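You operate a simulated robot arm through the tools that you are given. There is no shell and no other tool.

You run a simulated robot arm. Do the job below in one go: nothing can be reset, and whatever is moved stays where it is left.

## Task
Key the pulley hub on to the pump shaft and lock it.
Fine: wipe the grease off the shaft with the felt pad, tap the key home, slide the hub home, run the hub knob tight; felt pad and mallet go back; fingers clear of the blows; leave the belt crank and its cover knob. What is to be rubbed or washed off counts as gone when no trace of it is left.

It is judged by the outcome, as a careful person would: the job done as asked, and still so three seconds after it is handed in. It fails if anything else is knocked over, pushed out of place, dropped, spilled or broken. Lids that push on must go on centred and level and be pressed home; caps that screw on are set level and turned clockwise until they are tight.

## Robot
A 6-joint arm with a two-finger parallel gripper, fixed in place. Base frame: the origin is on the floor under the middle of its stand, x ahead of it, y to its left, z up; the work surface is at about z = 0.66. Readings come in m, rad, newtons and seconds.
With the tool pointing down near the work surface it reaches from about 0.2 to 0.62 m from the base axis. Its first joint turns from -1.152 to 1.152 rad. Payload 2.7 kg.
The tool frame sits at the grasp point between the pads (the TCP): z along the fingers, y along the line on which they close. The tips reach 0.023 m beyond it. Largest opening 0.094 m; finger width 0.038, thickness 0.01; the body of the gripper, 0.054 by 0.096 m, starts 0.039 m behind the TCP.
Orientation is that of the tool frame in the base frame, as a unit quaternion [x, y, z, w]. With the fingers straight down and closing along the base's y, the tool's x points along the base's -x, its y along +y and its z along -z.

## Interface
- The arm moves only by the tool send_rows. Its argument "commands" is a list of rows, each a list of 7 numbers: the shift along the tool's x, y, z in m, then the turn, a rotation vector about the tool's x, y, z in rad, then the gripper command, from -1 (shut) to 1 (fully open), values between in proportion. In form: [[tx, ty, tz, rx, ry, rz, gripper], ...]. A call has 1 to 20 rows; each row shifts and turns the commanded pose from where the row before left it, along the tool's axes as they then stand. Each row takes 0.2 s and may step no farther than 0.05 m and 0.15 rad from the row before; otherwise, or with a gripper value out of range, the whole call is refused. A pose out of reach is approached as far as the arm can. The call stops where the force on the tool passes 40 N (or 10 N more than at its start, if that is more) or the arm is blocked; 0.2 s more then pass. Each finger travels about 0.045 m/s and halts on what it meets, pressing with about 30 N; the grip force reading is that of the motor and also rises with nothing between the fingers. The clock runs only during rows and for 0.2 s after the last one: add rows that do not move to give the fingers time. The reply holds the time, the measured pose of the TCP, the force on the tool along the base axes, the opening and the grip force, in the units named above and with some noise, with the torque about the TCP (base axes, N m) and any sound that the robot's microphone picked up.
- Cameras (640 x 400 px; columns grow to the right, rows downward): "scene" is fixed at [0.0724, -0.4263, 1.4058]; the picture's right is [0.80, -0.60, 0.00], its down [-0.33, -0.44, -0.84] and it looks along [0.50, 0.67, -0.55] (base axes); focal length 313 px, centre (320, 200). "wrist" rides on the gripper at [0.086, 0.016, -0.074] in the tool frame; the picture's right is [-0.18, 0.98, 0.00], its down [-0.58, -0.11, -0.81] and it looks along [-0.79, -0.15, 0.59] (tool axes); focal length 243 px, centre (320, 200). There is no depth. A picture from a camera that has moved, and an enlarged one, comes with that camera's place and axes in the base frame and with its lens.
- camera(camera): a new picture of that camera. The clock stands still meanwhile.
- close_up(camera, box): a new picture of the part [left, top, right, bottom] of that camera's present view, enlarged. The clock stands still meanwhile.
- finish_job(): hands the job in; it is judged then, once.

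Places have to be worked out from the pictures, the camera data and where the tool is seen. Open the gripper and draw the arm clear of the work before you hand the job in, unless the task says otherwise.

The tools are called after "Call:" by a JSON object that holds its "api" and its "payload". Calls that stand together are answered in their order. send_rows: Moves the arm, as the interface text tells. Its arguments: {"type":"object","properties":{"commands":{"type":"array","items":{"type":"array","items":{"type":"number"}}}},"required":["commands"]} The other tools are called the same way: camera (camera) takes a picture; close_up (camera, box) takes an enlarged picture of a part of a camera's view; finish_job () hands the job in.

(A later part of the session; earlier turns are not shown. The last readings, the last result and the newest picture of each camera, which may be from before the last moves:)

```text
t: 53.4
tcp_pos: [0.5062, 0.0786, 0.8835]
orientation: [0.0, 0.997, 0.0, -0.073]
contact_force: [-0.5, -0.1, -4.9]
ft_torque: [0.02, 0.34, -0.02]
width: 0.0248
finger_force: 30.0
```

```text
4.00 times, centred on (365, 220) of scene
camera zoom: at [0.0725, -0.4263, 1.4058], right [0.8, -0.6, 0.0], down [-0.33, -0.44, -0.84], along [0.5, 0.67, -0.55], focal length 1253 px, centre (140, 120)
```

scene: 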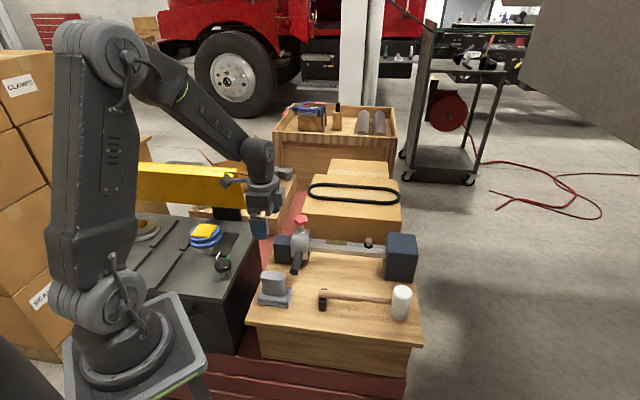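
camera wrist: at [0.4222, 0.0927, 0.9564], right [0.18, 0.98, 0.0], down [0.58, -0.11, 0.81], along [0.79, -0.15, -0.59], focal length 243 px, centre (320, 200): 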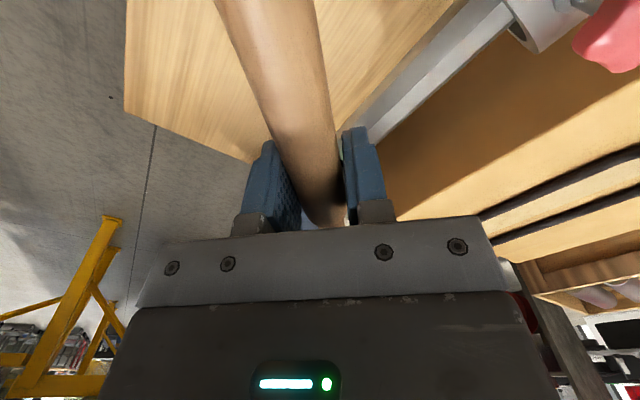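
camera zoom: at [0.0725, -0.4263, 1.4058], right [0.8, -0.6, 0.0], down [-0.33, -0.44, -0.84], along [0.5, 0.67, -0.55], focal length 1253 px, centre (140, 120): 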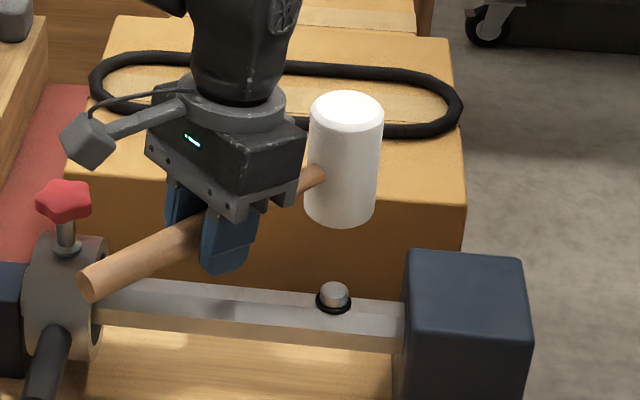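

The key did not move this time, so it appears to be seated. I'll level the head and give one confirming tap.

Call:
{"api": "send_rows", "payload": {"commands": [[-0.003, -0.002, -0.022, 0, 0.055, 0, -1], [0, 0, 0, 0, 0, 0, -1], [0, 0, 0.05, 0, 0, 0, -1], [0, 0, 0.05, 0, 0, 0, -1], [0, 0, -0.04, 0, 0, 0, -1], [0, 0, -0.04, 0, 0, 0, -1], [0, 0, 0, 0, 0, 0, -1]]}}

Call:
{"api": "close_up", "payload": {"camera": "scene", "box": [355, 230, 395, 255]}}

Call:
{"api": "close_up", "payload": {"camera": "scene", "box": [310, 170, 420, 270]}}

```text
t: 55.0
tcp_pos: [0.5091, 0.0741, 0.8832]
orientation: [0.0, 0.995, 0.001, -0.1]
contact_force: [0.2, 0.6, -4.4]
ft_torque: [-0.04, 0.32, -0.01]
width: 0.0248
finger_force: 29.4
```

```text
16.00 times, centred on (375, 242) of scene
camera zoom: at [0.0725, -0.4263, 1.4058], right [0.8, -0.6, 0.0], down [-0.33, -0.44, -0.84], along [0.5, 0.67, -0.55], focal length 5011 px, centre (-560, -480)
```

zoom: 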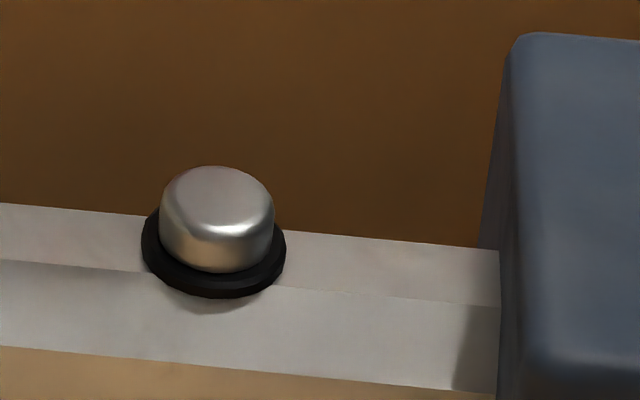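

```text
4.00 times, centred on (365, 220) of scene
camera zoom: at [0.0725, -0.4263, 1.4058], right [0.8, -0.6, 0.0], down [-0.33, -0.44, -0.84], along [0.5, 0.67, -0.55], focal length 1253 px, centre (140, 120)
```

zoom: 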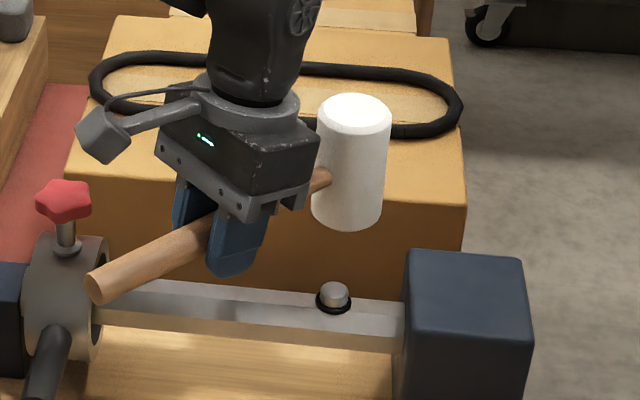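

The key is seated (no movement on two more blows). I'll now raise the mallet, move back toward its place, and turn it 45° about the vertical again, keeping it level.

Call:
{"api": "send_rows", "payload": {"commands": [[0, 0, 0, 0, 0.02, 0, -1], [0.0068, -0.0315, -0.0121, 0, 0, 0, -1], [0.0068, -0.0315, -0.0121, 0, 0, 0, -1], [0.0068, -0.0315, -0.0121, 0, 0, 0, -1], [0, 0, 0, -0.02856, 0, 0.12774, -1], [0, 0, 0, -0.02856, 0, 0.12774, -1], [0, 0, 0, -0.02856, 0, 0.12774, -1], [0, 0, 0, -0.02856, 0, 0.12774, -1], [0, 0, 0, -0.02856, 0, 0.12774, -1], [0, 0, 0, -0.02856, 0, 0.12774, -1], [0, 0, 0, 0, 0, 0, -1]]}}

Call:
{"api": "camera", "payload": {"camera": "wrist"}}

Call:
{"api": "close_up", "payload": {"camera": "scene", "box": [280, 180, 440, 340]}}

```text
t: 57.4
tcp_pos: [0.4985, -0.0172, 0.9246]
orientation: [0.381, 0.918, 0.042, -0.102]
contact_force: [-0.3, -0.2, -4.2]
ft_torque: [0.22, 0.16, -0.01]
width: 0.0252
finger_force: 30.3
```

```text
taken
camera wrist: at [0.4618, 0.043, 1.0161], right [0.82, 0.57, -0.04], down [0.45, -0.6, 0.66], along [0.35, -0.56, -0.75], focal length 243 px, centre (320, 200)
```

wrist: 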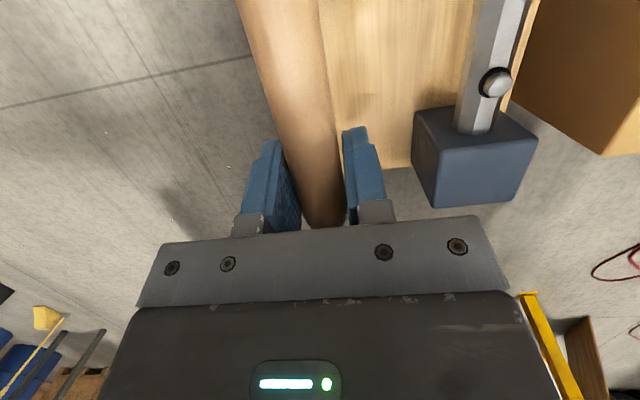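

```text
2.50 times, centred on (360, 260) of scene
camera zoom: at [0.0725, -0.4263, 1.4058], right [0.8, -0.6, 0.0], down [-0.33, -0.44, -0.84], along [0.5, 0.67, -0.55], focal length 783 px, centre (220, 50)
```

zoom: 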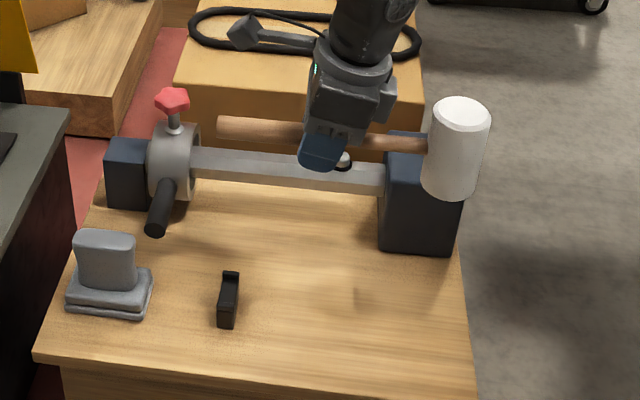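

The rest is empty and clear. I'll lower the mallet vertically to ~4 cm above its place and compare with its original pose.

Call:
{"api": "send_rows", "payload": {"commands": [[-0.00436, -0.003, 0.0195, 0, 0, 0, -1], [-0.00764, 0, 0.03416, 0, 0, 0, -1], [-0.00764, 0, 0.03416, 0, 0, 0, -1], [-0.00764, 0, 0.03416, 0, 0, 0, -1], [-0.00764, 0, 0.03416, 0, 0, 0, -1], [-0.00436, 0, 0.0195, 0, 0, 0, -1], [0, 0, 0, 0, 0, 0, -1]]}}

Call:
{"api": "close_up", "payload": {"camera": "scene", "box": [300, 240, 420, 340]}}

Call:
{"api": "camera", "payload": {"camera": "wrist"}}

```text
t: 59.0
tcp_pos: [0.4934, -0.0184, 0.7444]
orientation: [0.38, 0.918, 0.042, -0.101]
contact_force: [-0.4, -0.2, -5.0]
ft_torque: [0.21, 0.23, -0.01]
width: 0.025
finger_force: 29.8
```

```text
4.00 times, centred on (360, 290) of scene
camera zoom: at [0.0725, -0.4263, 1.4058], right [0.8, -0.6, 0.0], down [-0.33, -0.44, -0.84], along [0.5, 0.67, -0.55], focal length 1253 px, centre (160, -160)
```

zoom: 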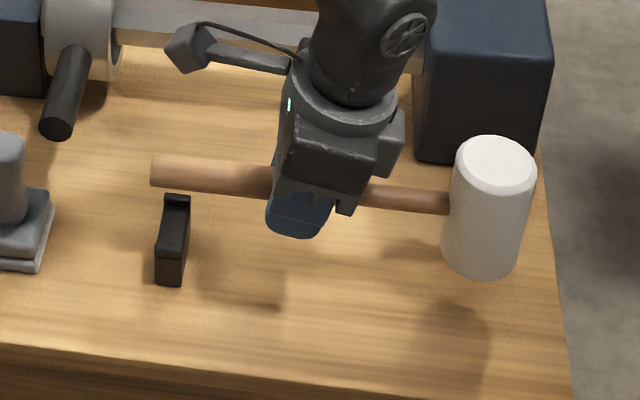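

```text
taken
camera wrist: at [0.4575, 0.0429, 0.8369], right [0.82, 0.57, -0.04], down [0.45, -0.6, 0.66], along [0.35, -0.56, -0.75], focal length 243 px, centre (320, 200)
```

wrist: 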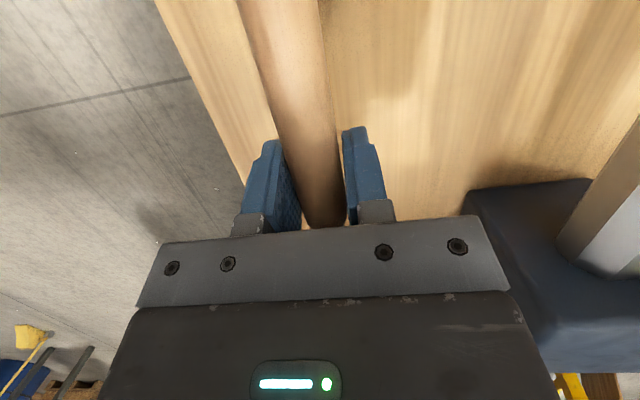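

Mallet is level, about 34 mm above its seat and 4–5 mm short along its axis. I'll correct and lower most of the way.

Call:
{"api": "send_rows", "payload": {"commands": [[-0.0044, 0.001, -0.001, 0, 0, 0, -1], [-0.0022, 0, 0.0098, 0, 0, 0, -1], [-0.0022, 0, 0.0098, 0, 0, 0, -1], [-0.0013, 0, 0.0059, 0, 0, 0, -1], [0, 0, 0, 0, 0, 0, -1]]}}

Call:
{"api": "close_up", "payload": {"camera": "scene", "box": [300, 240, 420, 340]}}

Call:
{"api": "close_up", "payload": {"camera": "scene", "box": [310, 270, 370, 320]}}

```text
t: 60.2
tcp_pos: [0.5005, -0.021, 0.719]
orientation: [0.38, 0.919, 0.041, -0.102]
contact_force: [0.1, -0.2, -4.3]
ft_torque: [0.24, 0.27, 0.02]
width: 0.0251
finger_force: 30.2
```

```text
4.00 times, centred on (360, 290) of scene
camera zoom: at [0.0725, -0.4263, 1.4058], right [0.8, -0.6, 0.0], down [-0.33, -0.44, -0.84], along [0.5, 0.67, -0.55], focal length 1253 px, centre (160, -160)
```

zoom: 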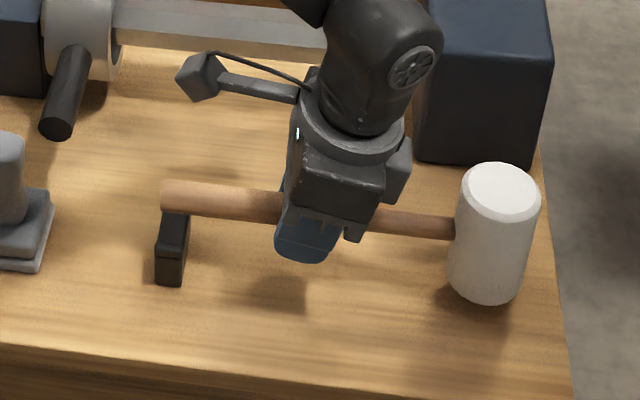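

```text
8.00 times, centred on (340, 295) of scene
camera zoom: at [0.0725, -0.4263, 1.4058], right [0.8, -0.6, 0.0], down [-0.33, -0.44, -0.84], along [0.5, 0.67, -0.55], focal length 2506 px, centre (160, -560)
```

zoom: 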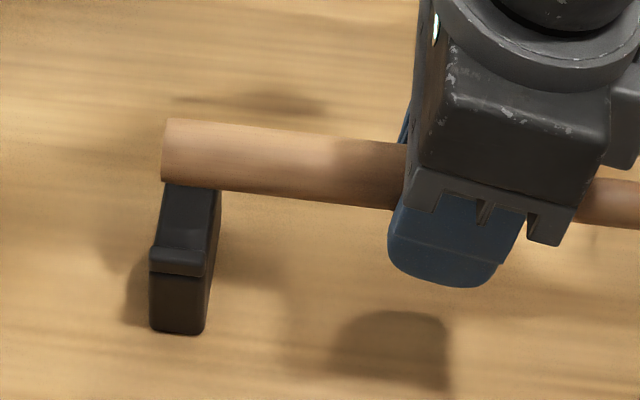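

I'll shift back 3 mm along the handle and take extra pose readings to average out noise before the final lowering.

Call:
{"api": "send_rows", "payload": {"commands": [[0.0029, -0.001, 0.0007, 0, 0, 0, -1], [0, 0, 0, 0, 0, 0, -1]]}}

Call:
{"api": "send_rows", "payload": {"commands": [[0, 0, 0, 0, 0, 0, -1]]}}

Call:
{"api": "send_rows", "payload": {"commands": [[0, 0, 0, 0, 0, 0, -1]]}}

Call:
{"api": "close_up", "payload": {"camera": "scene", "box": [300, 240, 420, 340]}}

Call:
{"api": "camera", "payload": {"camera": "wrist"}}

```text
t: 60.8
tcp_pos: [0.4974, -0.0199, 0.7191]
orientation: [0.381, 0.918, 0.043, -0.101]
contact_force: [0.4, 0.0, -4.3]
ft_torque: [0.23, 0.23, 0.02]
width: 0.0246
finger_force: 30.1
```

```text
t: 61.2
tcp_pos: [0.4969, -0.0202, 0.7184]
orientation: [0.38, 0.918, 0.042, -0.102]
contact_force: [-0.2, -0.9, -5.3]
ft_torque: [0.21, 0.25, -0.01]
width: 0.0252
finger_force: 30.0
```

```text
t: 61.6
tcp_pos: [0.4977, -0.0211, 0.7188]
orientation: [0.381, 0.918, 0.043, -0.101]
contact_force: [-0.3, -0.2, -4.6]
ft_torque: [0.24, 0.23, -0.04]
width: 0.0248
finger_force: 30.3
```

```text
4.00 times, centred on (360, 290) of scene
camera zoom: at [0.0725, -0.4263, 1.4058], right [0.8, -0.6, 0.0], down [-0.33, -0.44, -0.84], along [0.5, 0.67, -0.55], focal length 1253 px, centre (160, -160)
```

zoom: 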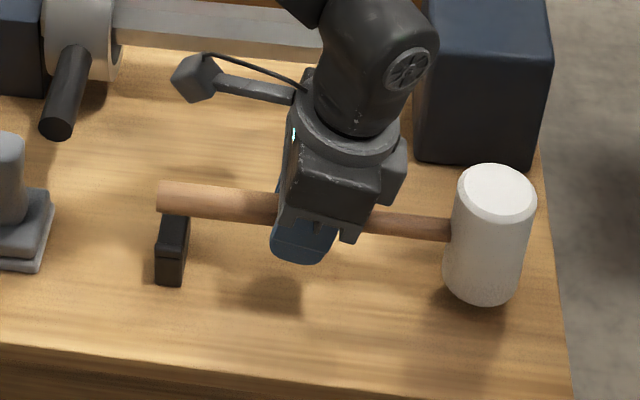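

```text
taken
camera wrist: at [0.461, 0.0401, 0.8106], right [0.82, 0.57, -0.04], down [0.45, -0.6, 0.66], along [0.35, -0.56, -0.75], focal length 243 px, centre (320, 200)
```

wrist: 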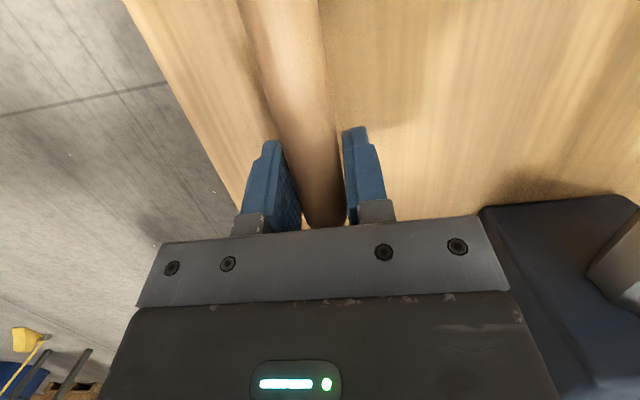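

Averages give s=0.366, n=0.337, matching the pickup pose within ~1 mm. I'll lower in small steps and watch the force.

Call:
{"api": "send_rows", "payload": {"commands": [[-0.0009, -0.001, 0.0039, 0, 0, 0, -1], [-0.0009, 0, 0.0039, 0, 0, 0, -1], [0, 0, 0, 0, 0, 0, -1]]}}

Call:
{"api": "close_up", "payload": {"camera": "scene", "box": [300, 240, 420, 340]}}

Call:
{"api": "close_up", "payload": {"camera": "scene", "box": [310, 270, 370, 320]}}

```text
t: 62.4
tcp_pos: [0.4982, -0.0228, 0.711]
orientation: [0.38, 0.918, 0.042, -0.103]
contact_force: [-0.3, -0.6, -4.8]
ft_torque: [0.26, 0.22, 0.01]
width: 0.0249
finger_force: 30.0
```

```text
4.00 times, centred on (360, 290) of scene
camera zoom: at [0.0725, -0.4263, 1.4058], right [0.8, -0.6, 0.0], down [-0.33, -0.44, -0.84], along [0.5, 0.67, -0.55], focal length 1253 px, centre (160, -160)
```

zoom: 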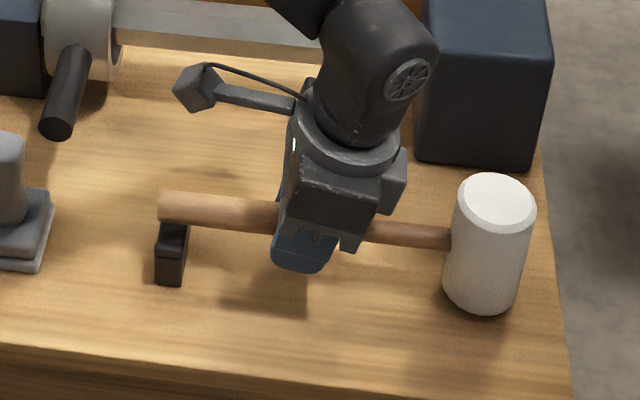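

```text
8.00 times, centred on (340, 295) of scene
camera zoom: at [0.0725, -0.4263, 1.4058], right [0.8, -0.6, 0.0], down [-0.33, -0.44, -0.84], along [0.5, 0.67, -0.55], focal length 2506 px, centre (160, -560)
```

zoom: 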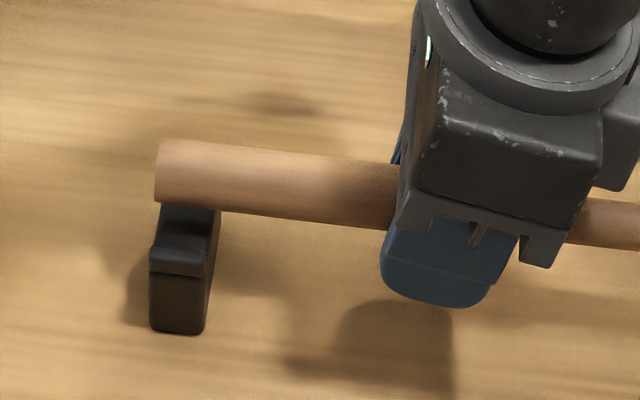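

Butt is ~7 mm and head ~3 mm above their rests; I'll level by -0.019 rad and lower about 5 mm in small steps.

Call:
{"api": "send_rows", "payload": {"commands": [[0, 0, 0, 0, -0.019, 0, -1], [-0.0004, 0, 0.002, 0, 0, 0, -1], [-0.0004, 0, 0.002, 0, 0, 0, -1], [0, 0, 0, 0, 0, 0, -1]]}}

Call:
{"api": "close_up", "payload": {"camera": "scene", "box": [300, 240, 420, 340]}}

Call:
{"api": "close_up", "payload": {"camera": "scene", "box": [310, 270, 370, 320]}}

```text
t: 63.4
tcp_pos: [0.4968, -0.0222, 0.7069]
orientation: [0.38, 0.919, 0.038, -0.094]
contact_force: [0.0, 0.2, -3.8]
ft_torque: [0.23, 0.22, -0.01]
width: 0.0251
finger_force: 29.8
```

```text
4.00 times, centred on (360, 290) of scene
camera zoom: at [0.0725, -0.4263, 1.4058], right [0.8, -0.6, 0.0], down [-0.33, -0.44, -0.84], along [0.5, 0.67, -0.55], focal length 1253 px, centre (160, -160)
```

zoom: 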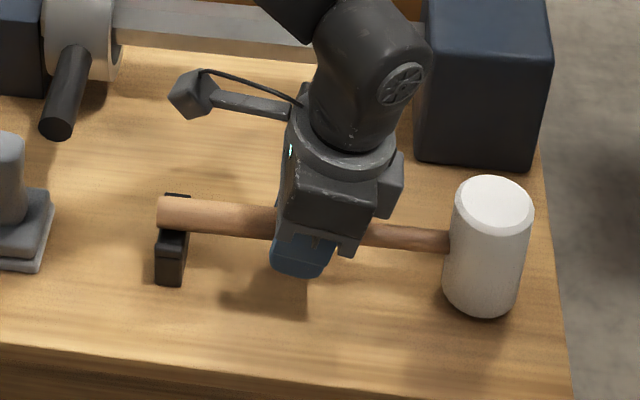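

```text
8.00 times, centred on (340, 295) of scene
camera zoom: at [0.0725, -0.4263, 1.4058], right [0.8, -0.6, 0.0], down [-0.33, -0.44, -0.84], along [0.5, 0.67, -0.55], focal length 2506 px, centre (160, -560)
```

zoom: 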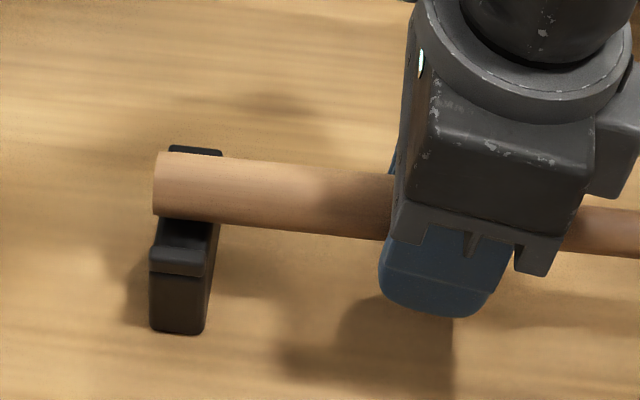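

The rest's back prong now shows above the handle as originally. About 2 mm remain; I'll lower more.

Call:
{"api": "send_rows", "payload": {"commands": [[-0.0003, 0, 0.0015, 0, -0.006, 0, -1], [-0.0002, 0, 0.001, 0, 0, 0, -1], [0, 0, 0, 0, 0, 0, -1]]}}

Call:
{"api": "close_up", "payload": {"camera": "scene", "box": [300, 240, 420, 340]}}

Call:
{"api": "close_up", "payload": {"camera": "scene", "box": [310, 270, 370, 320]}}

```text
t: 64.2
tcp_pos: [0.4973, -0.0221, 0.7033]
orientation: [0.382, 0.919, 0.038, -0.089]
contact_force: [2.5, -2.6, 3.1]
ft_torque: [0.69, 0.79, -0.02]
width: 0.0249
finger_force: 29.5
```

```text
4.00 times, centred on (360, 290) of scene
camera zoom: at [0.0724, -0.4264, 1.4058], right [0.8, -0.6, 0.0], down [-0.33, -0.44, -0.84], along [0.5, 0.67, -0.55], focal length 1253 px, centre (160, -160)
```

zoom: 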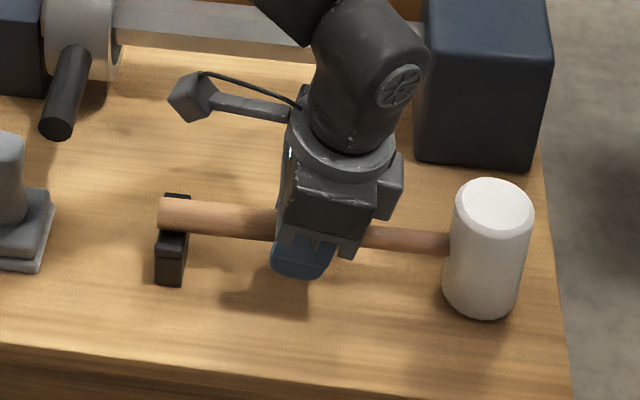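

```text
8.00 times, centred on (340, 295) of scene
camera zoom: at [0.0724, -0.4264, 1.4058], right [0.8, -0.6, 0.0], down [-0.33, -0.44, -0.84], along [0.5, 0.67, -0.55], focal length 2506 px, centre (160, -560)
```

zoom: 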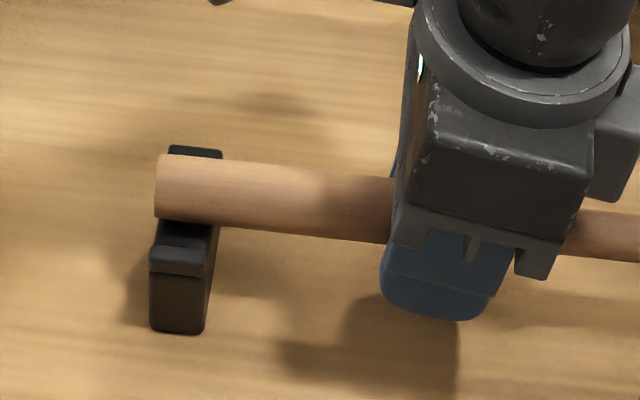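

The butt now rests (upward force with torque from that end) and the head is within a millimetre of the bench. I'll tilt the head down a touch and release.

Call:
{"api": "send_rows", "payload": {"commands": [[0, 0, 0, 0, 0.01, 0, -1], [0, 0, 0, 0, 0, 0, -1], [0, 0, 0, 0, 0, 0, -0.4], [0, 0, 0, 0, 0, 0, -0.2], [0, 0, 0, 0, 0, 0, 0.0], [0, 0, 0, 0, 0, 0, 0.2], [0, 0, 0, 0, 0, 0, 0.2]]}}

Call:
{"api": "close_up", "payload": {"camera": "scene", "box": [300, 240, 420, 340]}}

Call:
{"api": "camera", "payload": {"camera": "wrist"}}

```text
t: 65.8
tcp_pos: [0.4971, -0.0217, 0.7018]
orientation: [0.381, 0.919, 0.04, -0.095]
contact_force: [0.3, 0.7, 0.0]
ft_torque: [0.03, -0.01, 0.03]
width: 0.0564
finger_force: 0.0
```

```text
4.00 times, centred on (360, 290) of scene
camera zoom: at [0.0724, -0.4263, 1.4058], right [0.8, -0.6, 0.0], down [-0.33, -0.44, -0.84], along [0.5, 0.67, -0.55], focal length 1253 px, centre (160, -160)
```

zoom: 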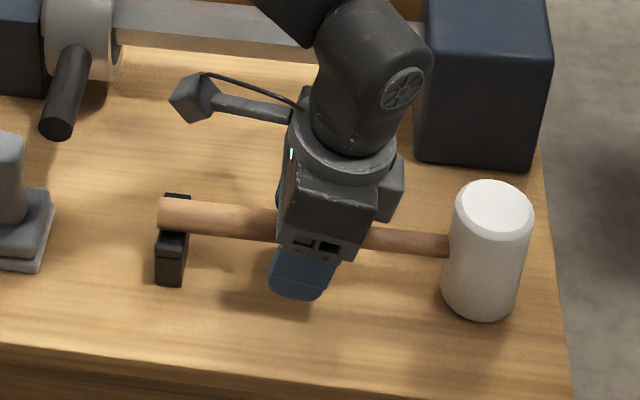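

```text
taken
camera wrist: at [0.4593, 0.0395, 0.7939], right [0.82, 0.57, -0.04], down [0.44, -0.6, 0.67], along [0.36, -0.57, -0.74], focal length 243 px, centre (320, 200)
```

wrist: 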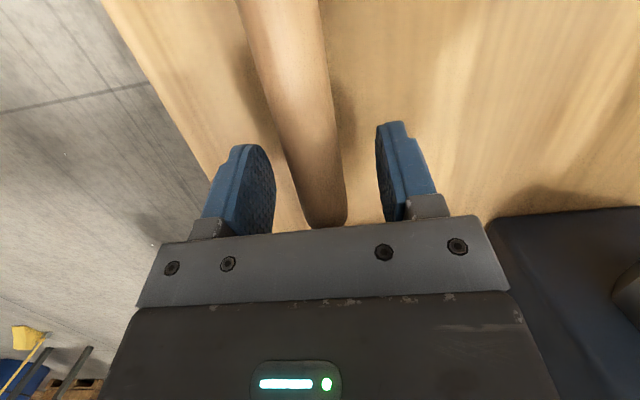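

The mallet is back on its rest. I'll back straight up, level the tool, and look over the hub before sliding it.

Call:
{"api": "send_rows", "payload": {"commands": [[0.0038, 0, -0.0196, 0, 0, 0, 0.2], [0.0076, 0, -0.0393, 0, 0, 0, 0.2], [0.0076, 0, -0.0393, 0, 0, 0, 0.2], [0.0076, 0, -0.0393, 0, 0, 0, 0.2], [0.0076, 0, -0.0393, 0, -0.05, 0, 0.2], [0, 0, 0, 0, -0.1, 0, 0.2], [0, 0, 0, 0, -0.04, 0, 0.2], [0, 0, 0, 0, 0, 0, 0.2]]}}

Call:
{"api": "close_up", "payload": {"camera": "scene", "box": [240, 200, 440, 330]}}

Call:
{"api": "camera", "payload": {"camera": "wrist"}}

```text
t: 67.6
tcp_pos: [0.4992, -0.0248, 0.8823]
orientation: [0.383, 0.924, 0.002, -0.007]
contact_force: [0.1, -0.3, -0.2]
ft_torque: [0.02, 0.03, -0.01]
width: 0.0562
finger_force: 0.0
```

```text
3.08 times, centred on (340, 265) of scene
camera zoom: at [0.0724, -0.4263, 1.4058], right [0.8, -0.6, 0.0], down [-0.33, -0.44, -0.84], along [0.5, 0.67, -0.55], focal length 964 px, centre (258, 0)
```

zoom: 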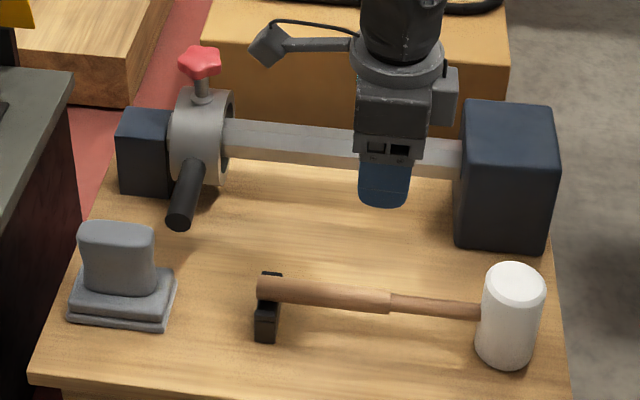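

```text
taken
camera wrist: at [0.45, 0.0485, 0.9584], right [0.83, 0.56, 0.0], down [0.34, -0.5, 0.8], along [0.45, -0.66, -0.6], focal length 243 px, centre (320, 200)
```

wrist: 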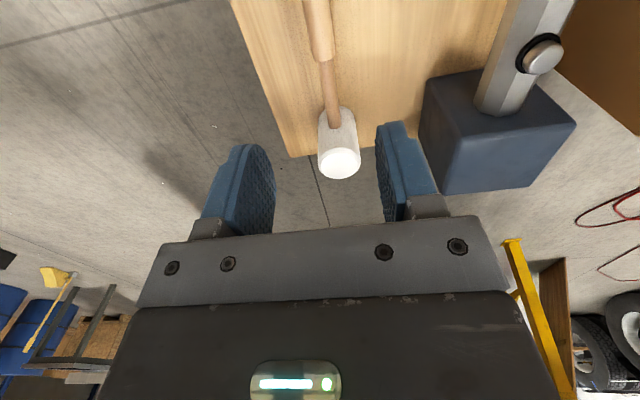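

Mallet and pad are in place. I'll close the fingers and move to hover beside the hub's handle on its far (-s) side, to push it along the shaft.

Call:
{"api": "send_rows", "payload": {"commands": [[0.0393, 0.0124, 0, 0, 0, 0, -0.5], [0.0393, 0.0124, 0, 0, 0, 0, -1], [0.0393, 0.0124, 0, 0, 0, 0, -1], [0.0393, 0.0124, 0, 0, 0, 0, -1], [0.0393, 0.0124, 0, 0, 0, 0, -1], [0.0393, 0.0124, 0, 0, 0, 0, -1], [0, 0, 0.03, 0, 0, 0, -1], [0, 0, 0.03, 0, 0, 0, -1], [0, 0, 0, 0, 0, 0, -1]]}}

Call:
{"api": "camera", "payload": {"camera": "wrist"}}

Call:
{"api": "close_up", "payload": {"camera": "scene", "box": [250, 190, 350, 290]}}

```text
t: 69.6
tcp_pos: [0.3832, 0.1973, 0.8263]
orientation: [0.382, 0.924, 0.004, -0.006]
contact_force: [-0.7, -0.5, -0.3]
ft_torque: [-0.04, 0.0, 0.0]
width: 0.0
finger_force: 29.9
```

```text
taken
camera wrist: at [0.3335, 0.2699, 0.9021], right [0.83, 0.56, 0.0], down [0.34, -0.5, 0.8], along [0.45, -0.66, -0.6], focal length 243 px, centre (320, 200)
```

wrist: 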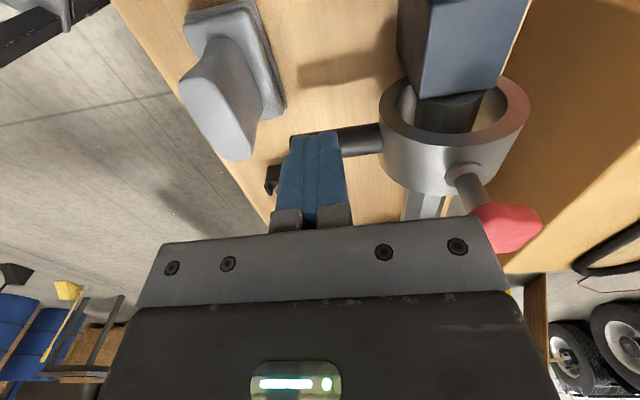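

```text
4.00 times, centred on (300, 240) of scene
camera zoom: at [0.0724, -0.4263, 1.4058], right [0.8, -0.6, 0.0], down [-0.33, -0.44, -0.84], along [0.5, 0.67, -0.55], focal length 1253 px, centre (400, 40)
```

zoom: 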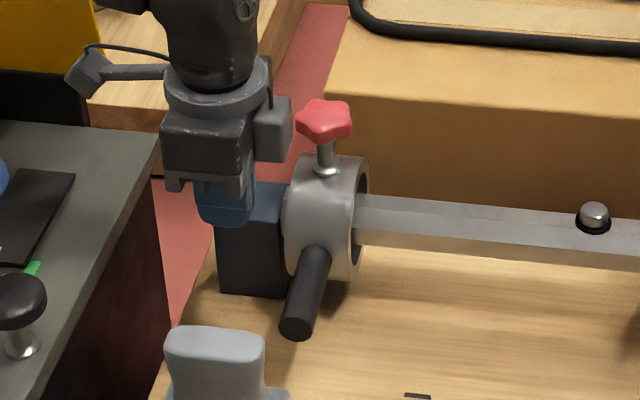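

The fingers are beside the hub handle (s≈0.1315, handle at 0.186). I'll descend to handle height, z≈0.738.

Call:
{"api": "send_rows", "payload": {"commands": [[0, 0, 0.03, 0, 0, 0, -1], [0, 0, 0.03, 0, 0, 0, -1], [0, 0, 0.028, 0, 0, 0, -1], [0, 0, 0, 0, 0, 0, -1]]}}

Call:
{"api": "camera", "payload": {"camera": "wrist"}}

Call:
{"api": "close_up", "payload": {"camera": "scene", "box": [250, 190, 350, 290]}}

```text
t: 70.6
tcp_pos: [0.3824, 0.1984, 0.7385]
orientation: [0.382, 0.924, 0.003, -0.007]
contact_force: [0.2, -0.1, 0.0]
ft_torque: [-0.01, 0.0, 0.0]
width: 0.0
finger_force: 30.0
```

```text
taken
camera wrist: at [0.3341, 0.2704, 0.8146], right [0.83, 0.56, 0.0], down [0.34, -0.5, 0.8], along [0.45, -0.66, -0.6], focal length 243 px, centre (320, 200)
```

wrist: 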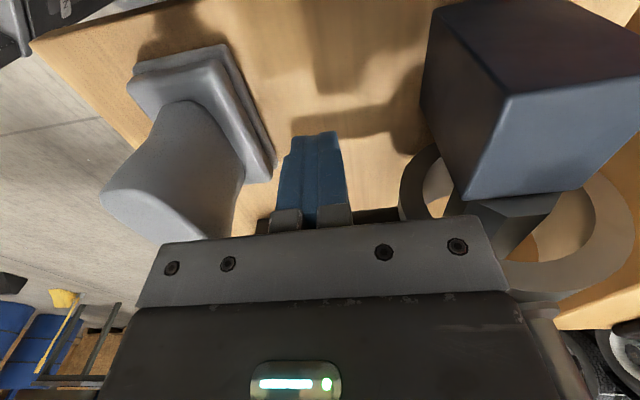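

```text
4.00 times, centred on (300, 240) of scene
camera zoom: at [0.0724, -0.4263, 1.4058], right [0.8, -0.6, 0.0], down [-0.33, -0.44, -0.84], along [0.5, 0.67, -0.55], focal length 1253 px, centre (400, 40)
```

zoom: 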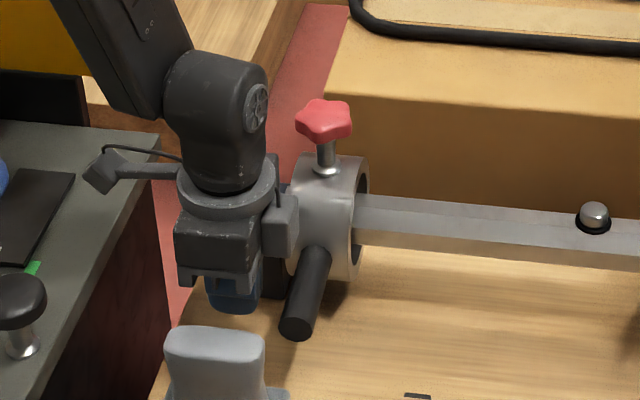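

Clear on all sides. I'll push along the shaft direction in 0.012 m steps for about 0.1 m and watch the force.

Call:
{"api": "send_rows", "payload": {"commands": [[-0.012, 0, 0, 0, 0, 0, -1], [-0.008, 0, 0, 0, 0, 0, -1], [-0.008, 0, 0, 0, 0, 0, -1], [-0.01, 0, 0, 0, 0, 0, -1], [-0.012, 0, 0, 0, 0, 0, -1], [-0.012, 0, 0, 0, 0, 0, -1], [-0.012, 0, 0, 0, 0, 0, -1]]}}

Call:
{"api": "close_up", "payload": {"camera": "scene", "box": [250, 190, 410, 290]}}

Call:
{"api": "camera", "payload": {"camera": "wrist"}}

```text
t: 72.2
tcp_pos: [0.4379, 0.1453, 0.7378]
orientation: [0.382, 0.924, 0.003, -0.008]
contact_force: [-1.0, 0.2, -0.1]
ft_torque: [-0.02, 0.01, 0.02]
width: 0.0001
finger_force: 30.4
```

```text
4.00 times, centred on (330, 240) of scene
camera zoom: at [0.0724, -0.4263, 1.4058], right [0.8, -0.6, 0.0], down [-0.33, -0.44, -0.84], along [0.5, 0.67, -0.55], focal length 1253 px, centre (280, 40)
```

zoom: 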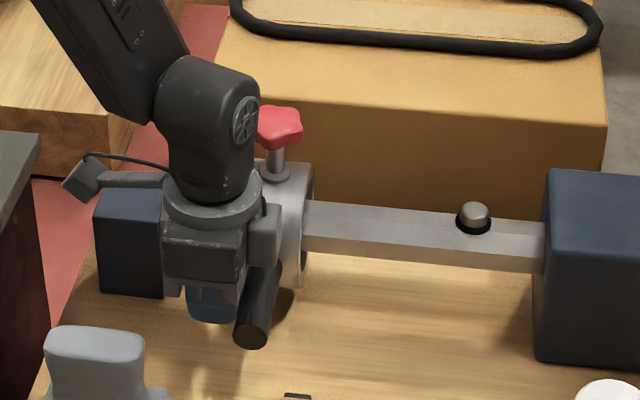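

```text
taken
camera wrist: at [0.3887, 0.2179, 0.8144], right [0.83, 0.56, 0.0], down [0.34, -0.5, 0.8], along [0.45, -0.66, -0.6], focal length 243 px, centre (320, 200)
```

wrist: 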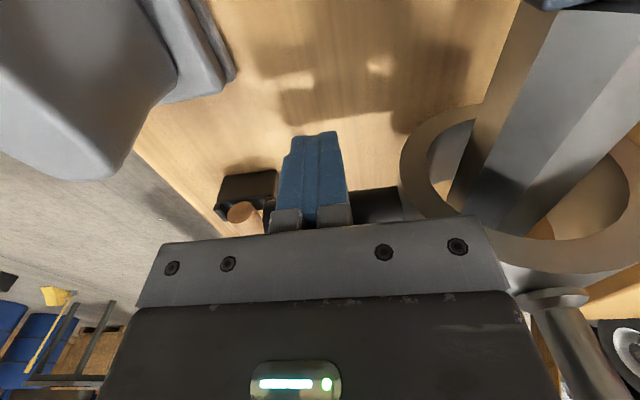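

The hub slides freely with the push (now ≈5 cm along). I'll keep pushing another 0.11 m.

Call:
{"api": "send_rows", "payload": {"commands": [[-0.012, 0, 0, 0, 0, 0, -1], [-0.015, 0, 0, 0, 0, 0, -1], [-0.015, 0, 0, 0, 0, 0, -1], [-0.015, 0, 0, 0, 0, 0, -1], [-0.015, 0, 0, 0, 0, 0, -1], [-0.015, 0, 0, 0, 0, 0, -1], [-0.013, 0, 0, 0, 0, 0, -1], [-0.01, 0, 0, 0, 0, 0, -1]]}}

Call:
{"api": "close_up", "payload": {"camera": "scene", "box": [280, 190, 440, 310]}}

Call:
{"api": "camera", "payload": {"camera": "wrist"}}

```text
t: 74.0
tcp_pos: [0.513, 0.067, 0.7361]
orientation: [0.382, 0.924, 0.003, -0.007]
contact_force: [-1.4, 1.3, 0.6]
ft_torque: [0.0, 0.01, -0.02]
width: 0.0
finger_force: 30.3
```

```text
3.33 times, centred on (360, 250) of scene
camera zoom: at [0.0724, -0.4263, 1.4058], right [0.8, -0.6, 0.0], down [-0.33, -0.44, -0.84], along [0.5, 0.67, -0.55], focal length 1044 px, centre (187, 33)
```

zoom: 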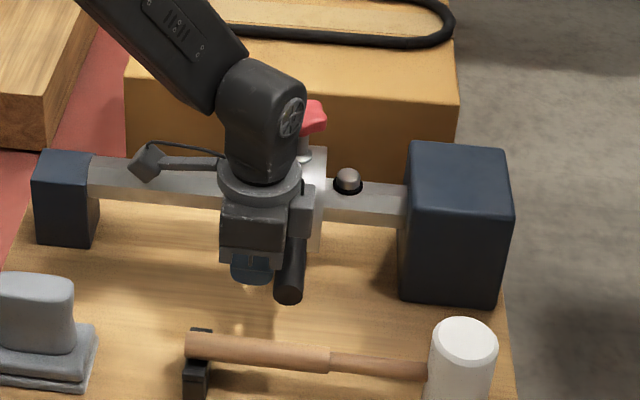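

```text
taken
camera wrist: at [0.4647, 0.1402, 0.8133], right [0.83, 0.56, 0.0], down [0.34, -0.5, 0.8], along [0.45, -0.66, -0.6], focal length 243 px, centre (320, 200)
```

wrist: 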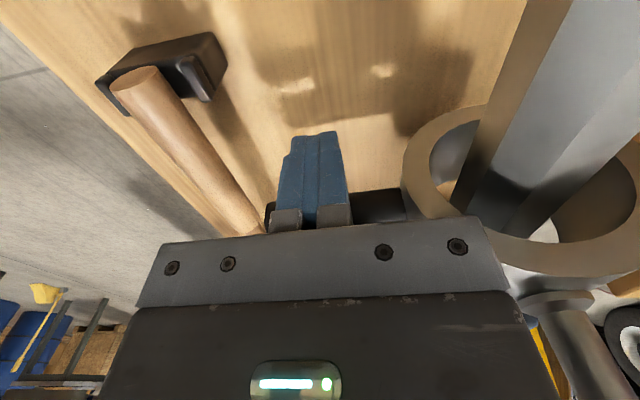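

The hub is just short of the key. I'll continue more slowly past it and watch for the stop.

Call:
{"api": "send_rows", "payload": {"commands": [[-0.006, 0, 0, 0, 0, 0, -1], [-0.006, 0, 0, 0, 0, 0, -1], [-0.006, 0, 0, 0, 0, 0, -1], [-0.006, 0, 0, 0, 0, 0, -1], [-0.006, 0, 0, 0, 0, 0, -1]]}}

Call:
{"api": "close_up", "payload": {"camera": "scene", "box": [280, 190, 440, 310]}}

```text
t: 75.2
tcp_pos: [0.5343, 0.0449, 0.7355]
orientation: [0.382, 0.924, 0.003, -0.007]
contact_force: [-2.7, -0.1, 3.8]
ft_torque: [0.08, -0.14, -0.11]
width: 0.0003
finger_force: 29.9
```

```text
3.33 times, centred on (360, 250) of scene
camera zoom: at [0.0723, -0.4263, 1.4058], right [0.8, -0.6, 0.0], down [-0.33, -0.44, -0.84], along [0.5, 0.67, -0.55], focal length 1044 px, centre (187, 33)
```

zoom: 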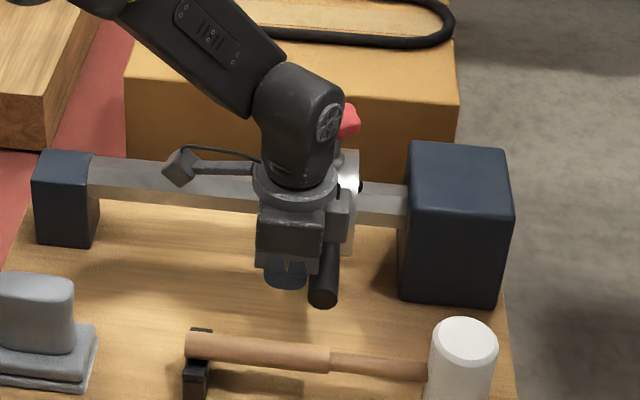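

Call:
{"api": "send_rows", "payload": {"commands": [[-0.006, 0, 0, 0, 0, 0, -1], [-0.006, 0, 0, 0, 0, 0, -1], [-0.006, 0, 0, 0, 0, 0, -1]]}}

Call:
{"api": "close_up", "payload": {"camera": "scene", "box": [280, 190, 440, 310]}}

Call:
{"api": "camera", "payload": {"camera": "wrist"}}

```text
t: 76.0
tcp_pos: [0.5466, 0.0328, 0.7359]
orientation: [0.384, 0.923, 0.004, -0.006]
contact_force: [-7.8, -5.9, 19.2]
ft_torque: [0.42, -1.11, -0.25]
width: 0.0002
finger_force: 29.8
```

```text
3.33 times, centred on (360, 250) of scene
camera zoom: at [0.0719, -0.4265, 1.4058], right [0.8, -0.6, 0.0], down [-0.33, -0.44, -0.84], along [0.5, 0.67, -0.55], focal length 1044 px, centre (187, 33)
```

zoom: 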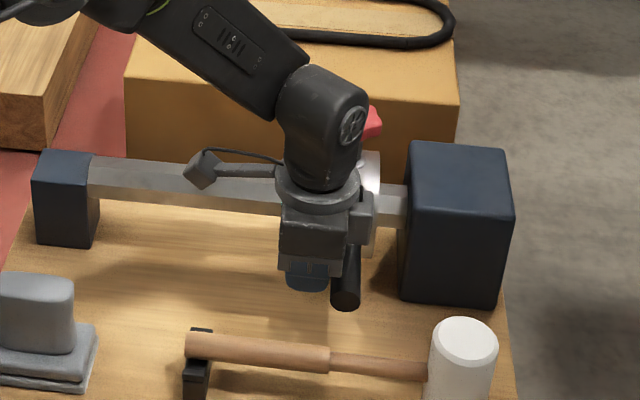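

```text
taken
camera wrist: at [0.4986, 0.1059, 0.8122], right [0.83, 0.56, 0.0], down [0.34, -0.5, 0.8], along [0.45, -0.66, -0.6], focal length 243 px, centre (320, 200)
```

wrist: 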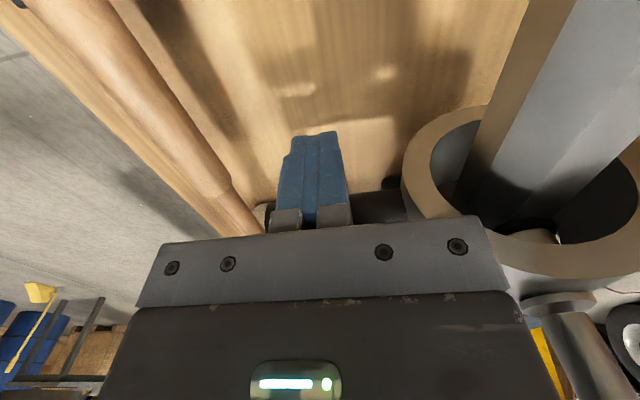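

Upward/sideways force (19 N) appeared without resistance along the shaft, so something touches the gripper. I'll stop and look closely before moving.

Call:
{"api": "close_up", "payload": {"camera": "scene", "box": [345, 205, 405, 290]}}

Call:
{"api": "close_up", "payload": {"camera": "wrist", "box": [340, 150, 480, 250]}}

Call:
{"api": "close_up", "payload": {"camera": "wrist", "box": [440, 150, 640, 350]}}

```text
4.71 times, centred on (375, 248) of scene
camera zoom: at [0.0719, -0.4265, 1.4058], right [0.8, -0.6, 0.0], down [-0.33, -0.44, -0.84], along [0.5, 0.67, -0.55], focal length 1474 px, centre (61, -24)
```

zoom: 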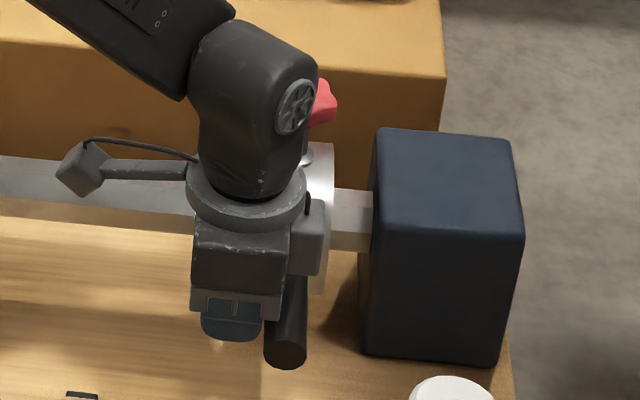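

```text
4.00 times, centred on (410, 200) of wrist
camera zoom: at [0.4986, 0.1059, 0.8122], right [0.83, 0.56, 0.0], down [0.34, -0.5, 0.8], along [0.45, -0.66, -0.6], focal length 970 px, centre (-40, 200)
```

zoom: 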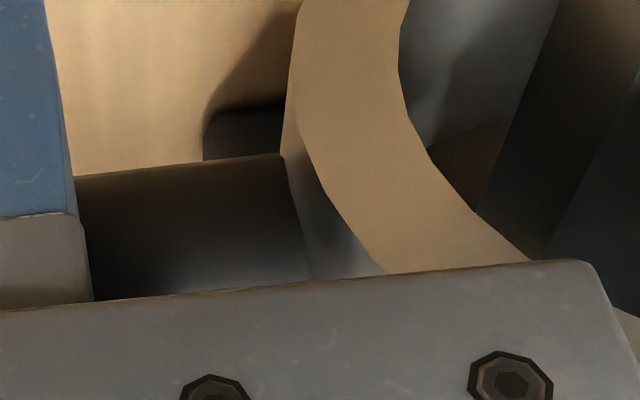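

```text
2.00 times, centred on (540, 250) of wrist
camera zoom: at [0.4986, 0.1059, 0.8122], right [0.83, 0.56, 0.0], down [0.34, -0.5, 0.8], along [0.45, -0.66, -0.6], focal length 485 px, centre (-120, 100)
```

zoom: 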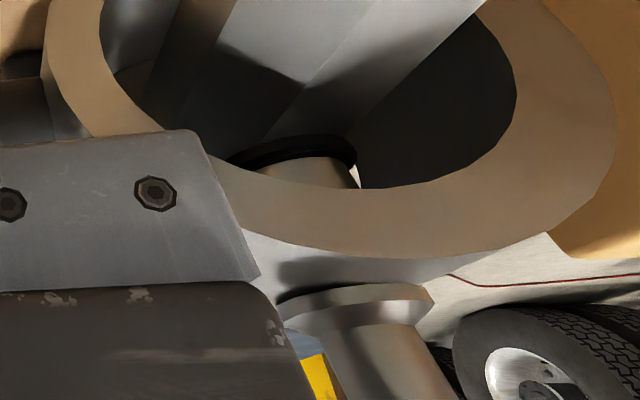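

The tool is tilted ~0.013 rad, so it sank ~3 mm during the push and the gripper body seems to be riding on the hub. I'll back off 3 mm, rise 8 mm, shift 8 mm away from the hub, and correct the tilt.

Call:
{"api": "send_rows", "payload": {"commands": [[0.003, 0, -0.003, 0, 0, 0, -1], [0, -0.004, -0.004, 0, -0.007, 0, -1], [0, -0.004, -0.003, 0, -0.006, 0, -1], [0, 0, 0, 0, 0, 0, -1]]}}

Call:
{"api": "close_up", "payload": {"camera": "scene", "box": [345, 205, 405, 290]}}

Call:
{"api": "camera", "payload": {"camera": "wrist"}}

```text
t: 77.0
tcp_pos: [0.5389, 0.029, 0.745]
orientation: [0.383, 0.924, 0.001, -0.001]
contact_force: [-0.6, 0.0, 0.6]
ft_torque: [-0.01, 0.01, 0.0]
width: 0.0
finger_force: 30.0
```

```text
4.71 times, centred on (375, 248) of scene
camera zoom: at [0.0724, -0.4263, 1.4058], right [0.8, -0.6, 0.0], down [-0.33, -0.44, -0.84], along [0.5, 0.67, -0.55], focal length 1474 px, centre (61, -24)
```

zoom: 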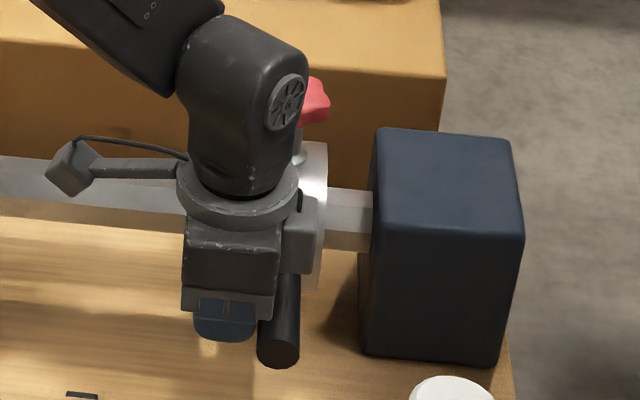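

```text
taken
camera wrist: at [0.4888, 0.1032, 0.8198], right [0.83, 0.56, 0.0], down [0.34, -0.49, 0.8], along [0.45, -0.66, -0.59], focal length 243 px, centre (320, 200)
```

wrist: 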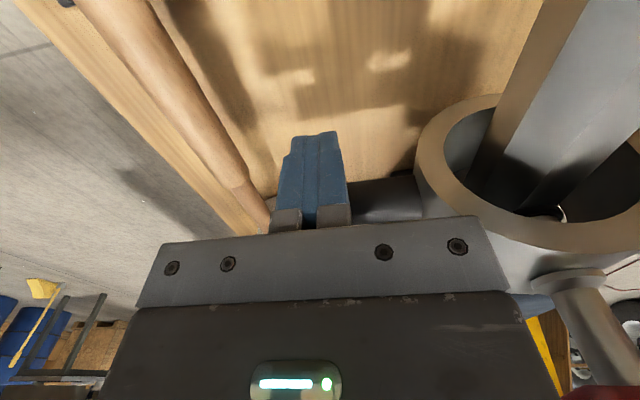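

Force is gone and the tool is square. I'll resume pushing in 5 mm steps.

Call:
{"api": "send_rows", "payload": {"commands": [[-0.005, 0, 0, 0, 0, 0, -1], [-0.005, 0, 0, 0, 0, 0, -1], [-0.005, 0, 0, 0, 0, 0, -1], [-0.005, 0, 0, 0, 0, 0, -1]]}}

Call:
{"api": "close_up", "payload": {"camera": "scene", "box": [345, 205, 405, 290]}}

Call:
{"api": "camera", "payload": {"camera": "wrist"}}

```text
t: 78.0
tcp_pos: [0.5523, 0.0155, 0.746]
orientation: [0.382, 0.924, 0.0, -0.001]
contact_force: [-0.1, 1.7, -0.9]
ft_torque: [0.01, 0.02, -0.03]
width: 0.0
finger_force: 30.2
```

```text
4.71 times, centred on (375, 248) of scene
camera zoom: at [0.0724, -0.4263, 1.4058], right [0.8, -0.6, 0.0], down [-0.33, -0.44, -0.84], along [0.5, 0.67, -0.55], focal length 1474 px, centre (61, -24)
```

zoom: 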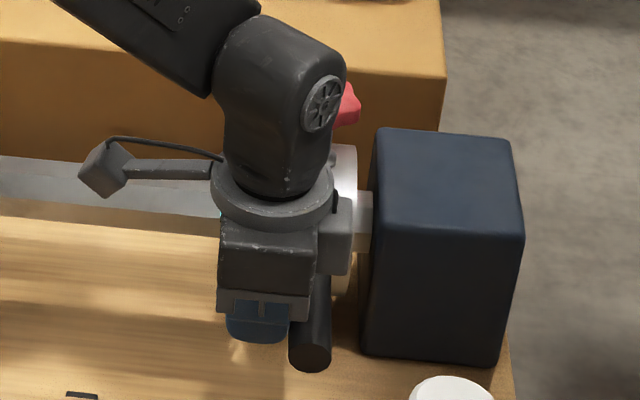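

```text
taken
camera wrist: at [0.5031, 0.0893, 0.8214], right [0.83, 0.56, 0.0], down [0.34, -0.49, 0.8], along [0.45, -0.66, -0.59], focal length 243 px, centre (320, 200)
```

wrist: 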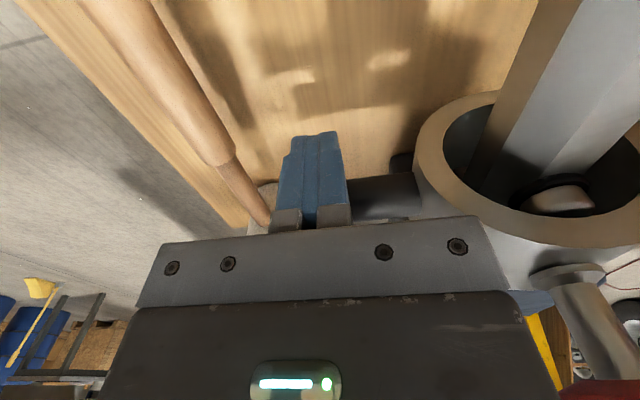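

The hub passes over the key; about 9 mm remain to the shoulder. I'll push on gently to the stop.

Call:
{"api": "send_rows", "payload": {"commands": [[-0.004, 0, 0, 0, 0, 0, -1], [-0.003, 0, 0, 0, 0, 0, -1], [-0.003, 0, 0, 0, 0, 0, -1], [-0.002, 0, 0, 0, 0, 0, -1]]}}

Call:
{"api": "close_up", "payload": {"camera": "scene", "box": [345, 205, 405, 290]}}

Call:
{"api": "camera", "payload": {"camera": "wrist"}}

```text
t: 79.0
tcp_pos: [0.5594, 0.0094, 0.7458]
orientation: [0.383, 0.924, 0.0, -0.005]
contact_force: [-23.4, 21.2, 11.2]
ft_torque: [0.01, 0.18, -0.05]
width: 0.0
finger_force: 30.3
```

```text
4.71 times, centred on (375, 248) of scene
camera zoom: at [0.0718, -0.4259, 1.406], right [0.8, -0.6, 0.0], down [-0.33, -0.44, -0.84], along [0.5, 0.67, -0.55], focal length 1474 px, centre (61, -24)
```

zoom: 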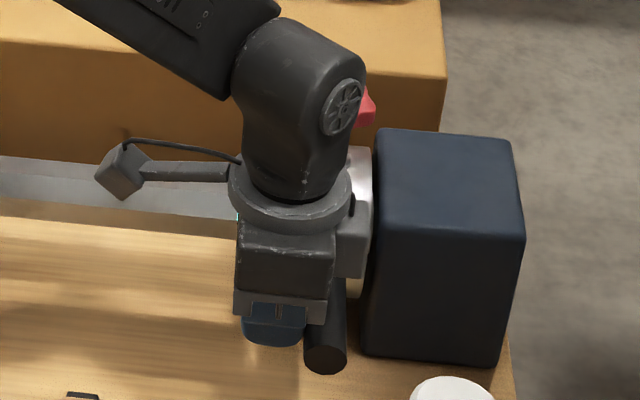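

```text
taken
camera wrist: at [0.5101, 0.0831, 0.8208], right [0.82, 0.57, -0.01], down [0.34, -0.49, 0.8], along [0.45, -0.66, -0.6], focal length 243 px, centre (320, 200)
```

wrist: 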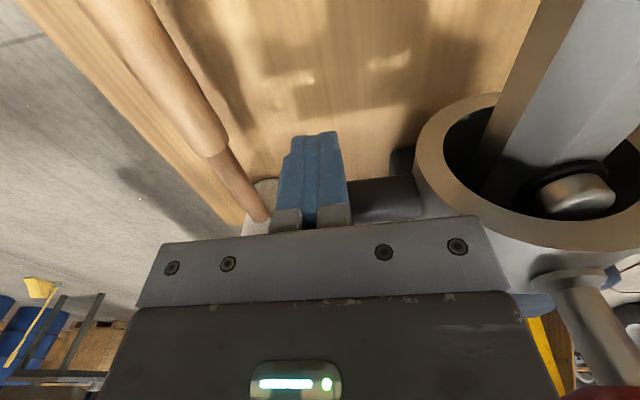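

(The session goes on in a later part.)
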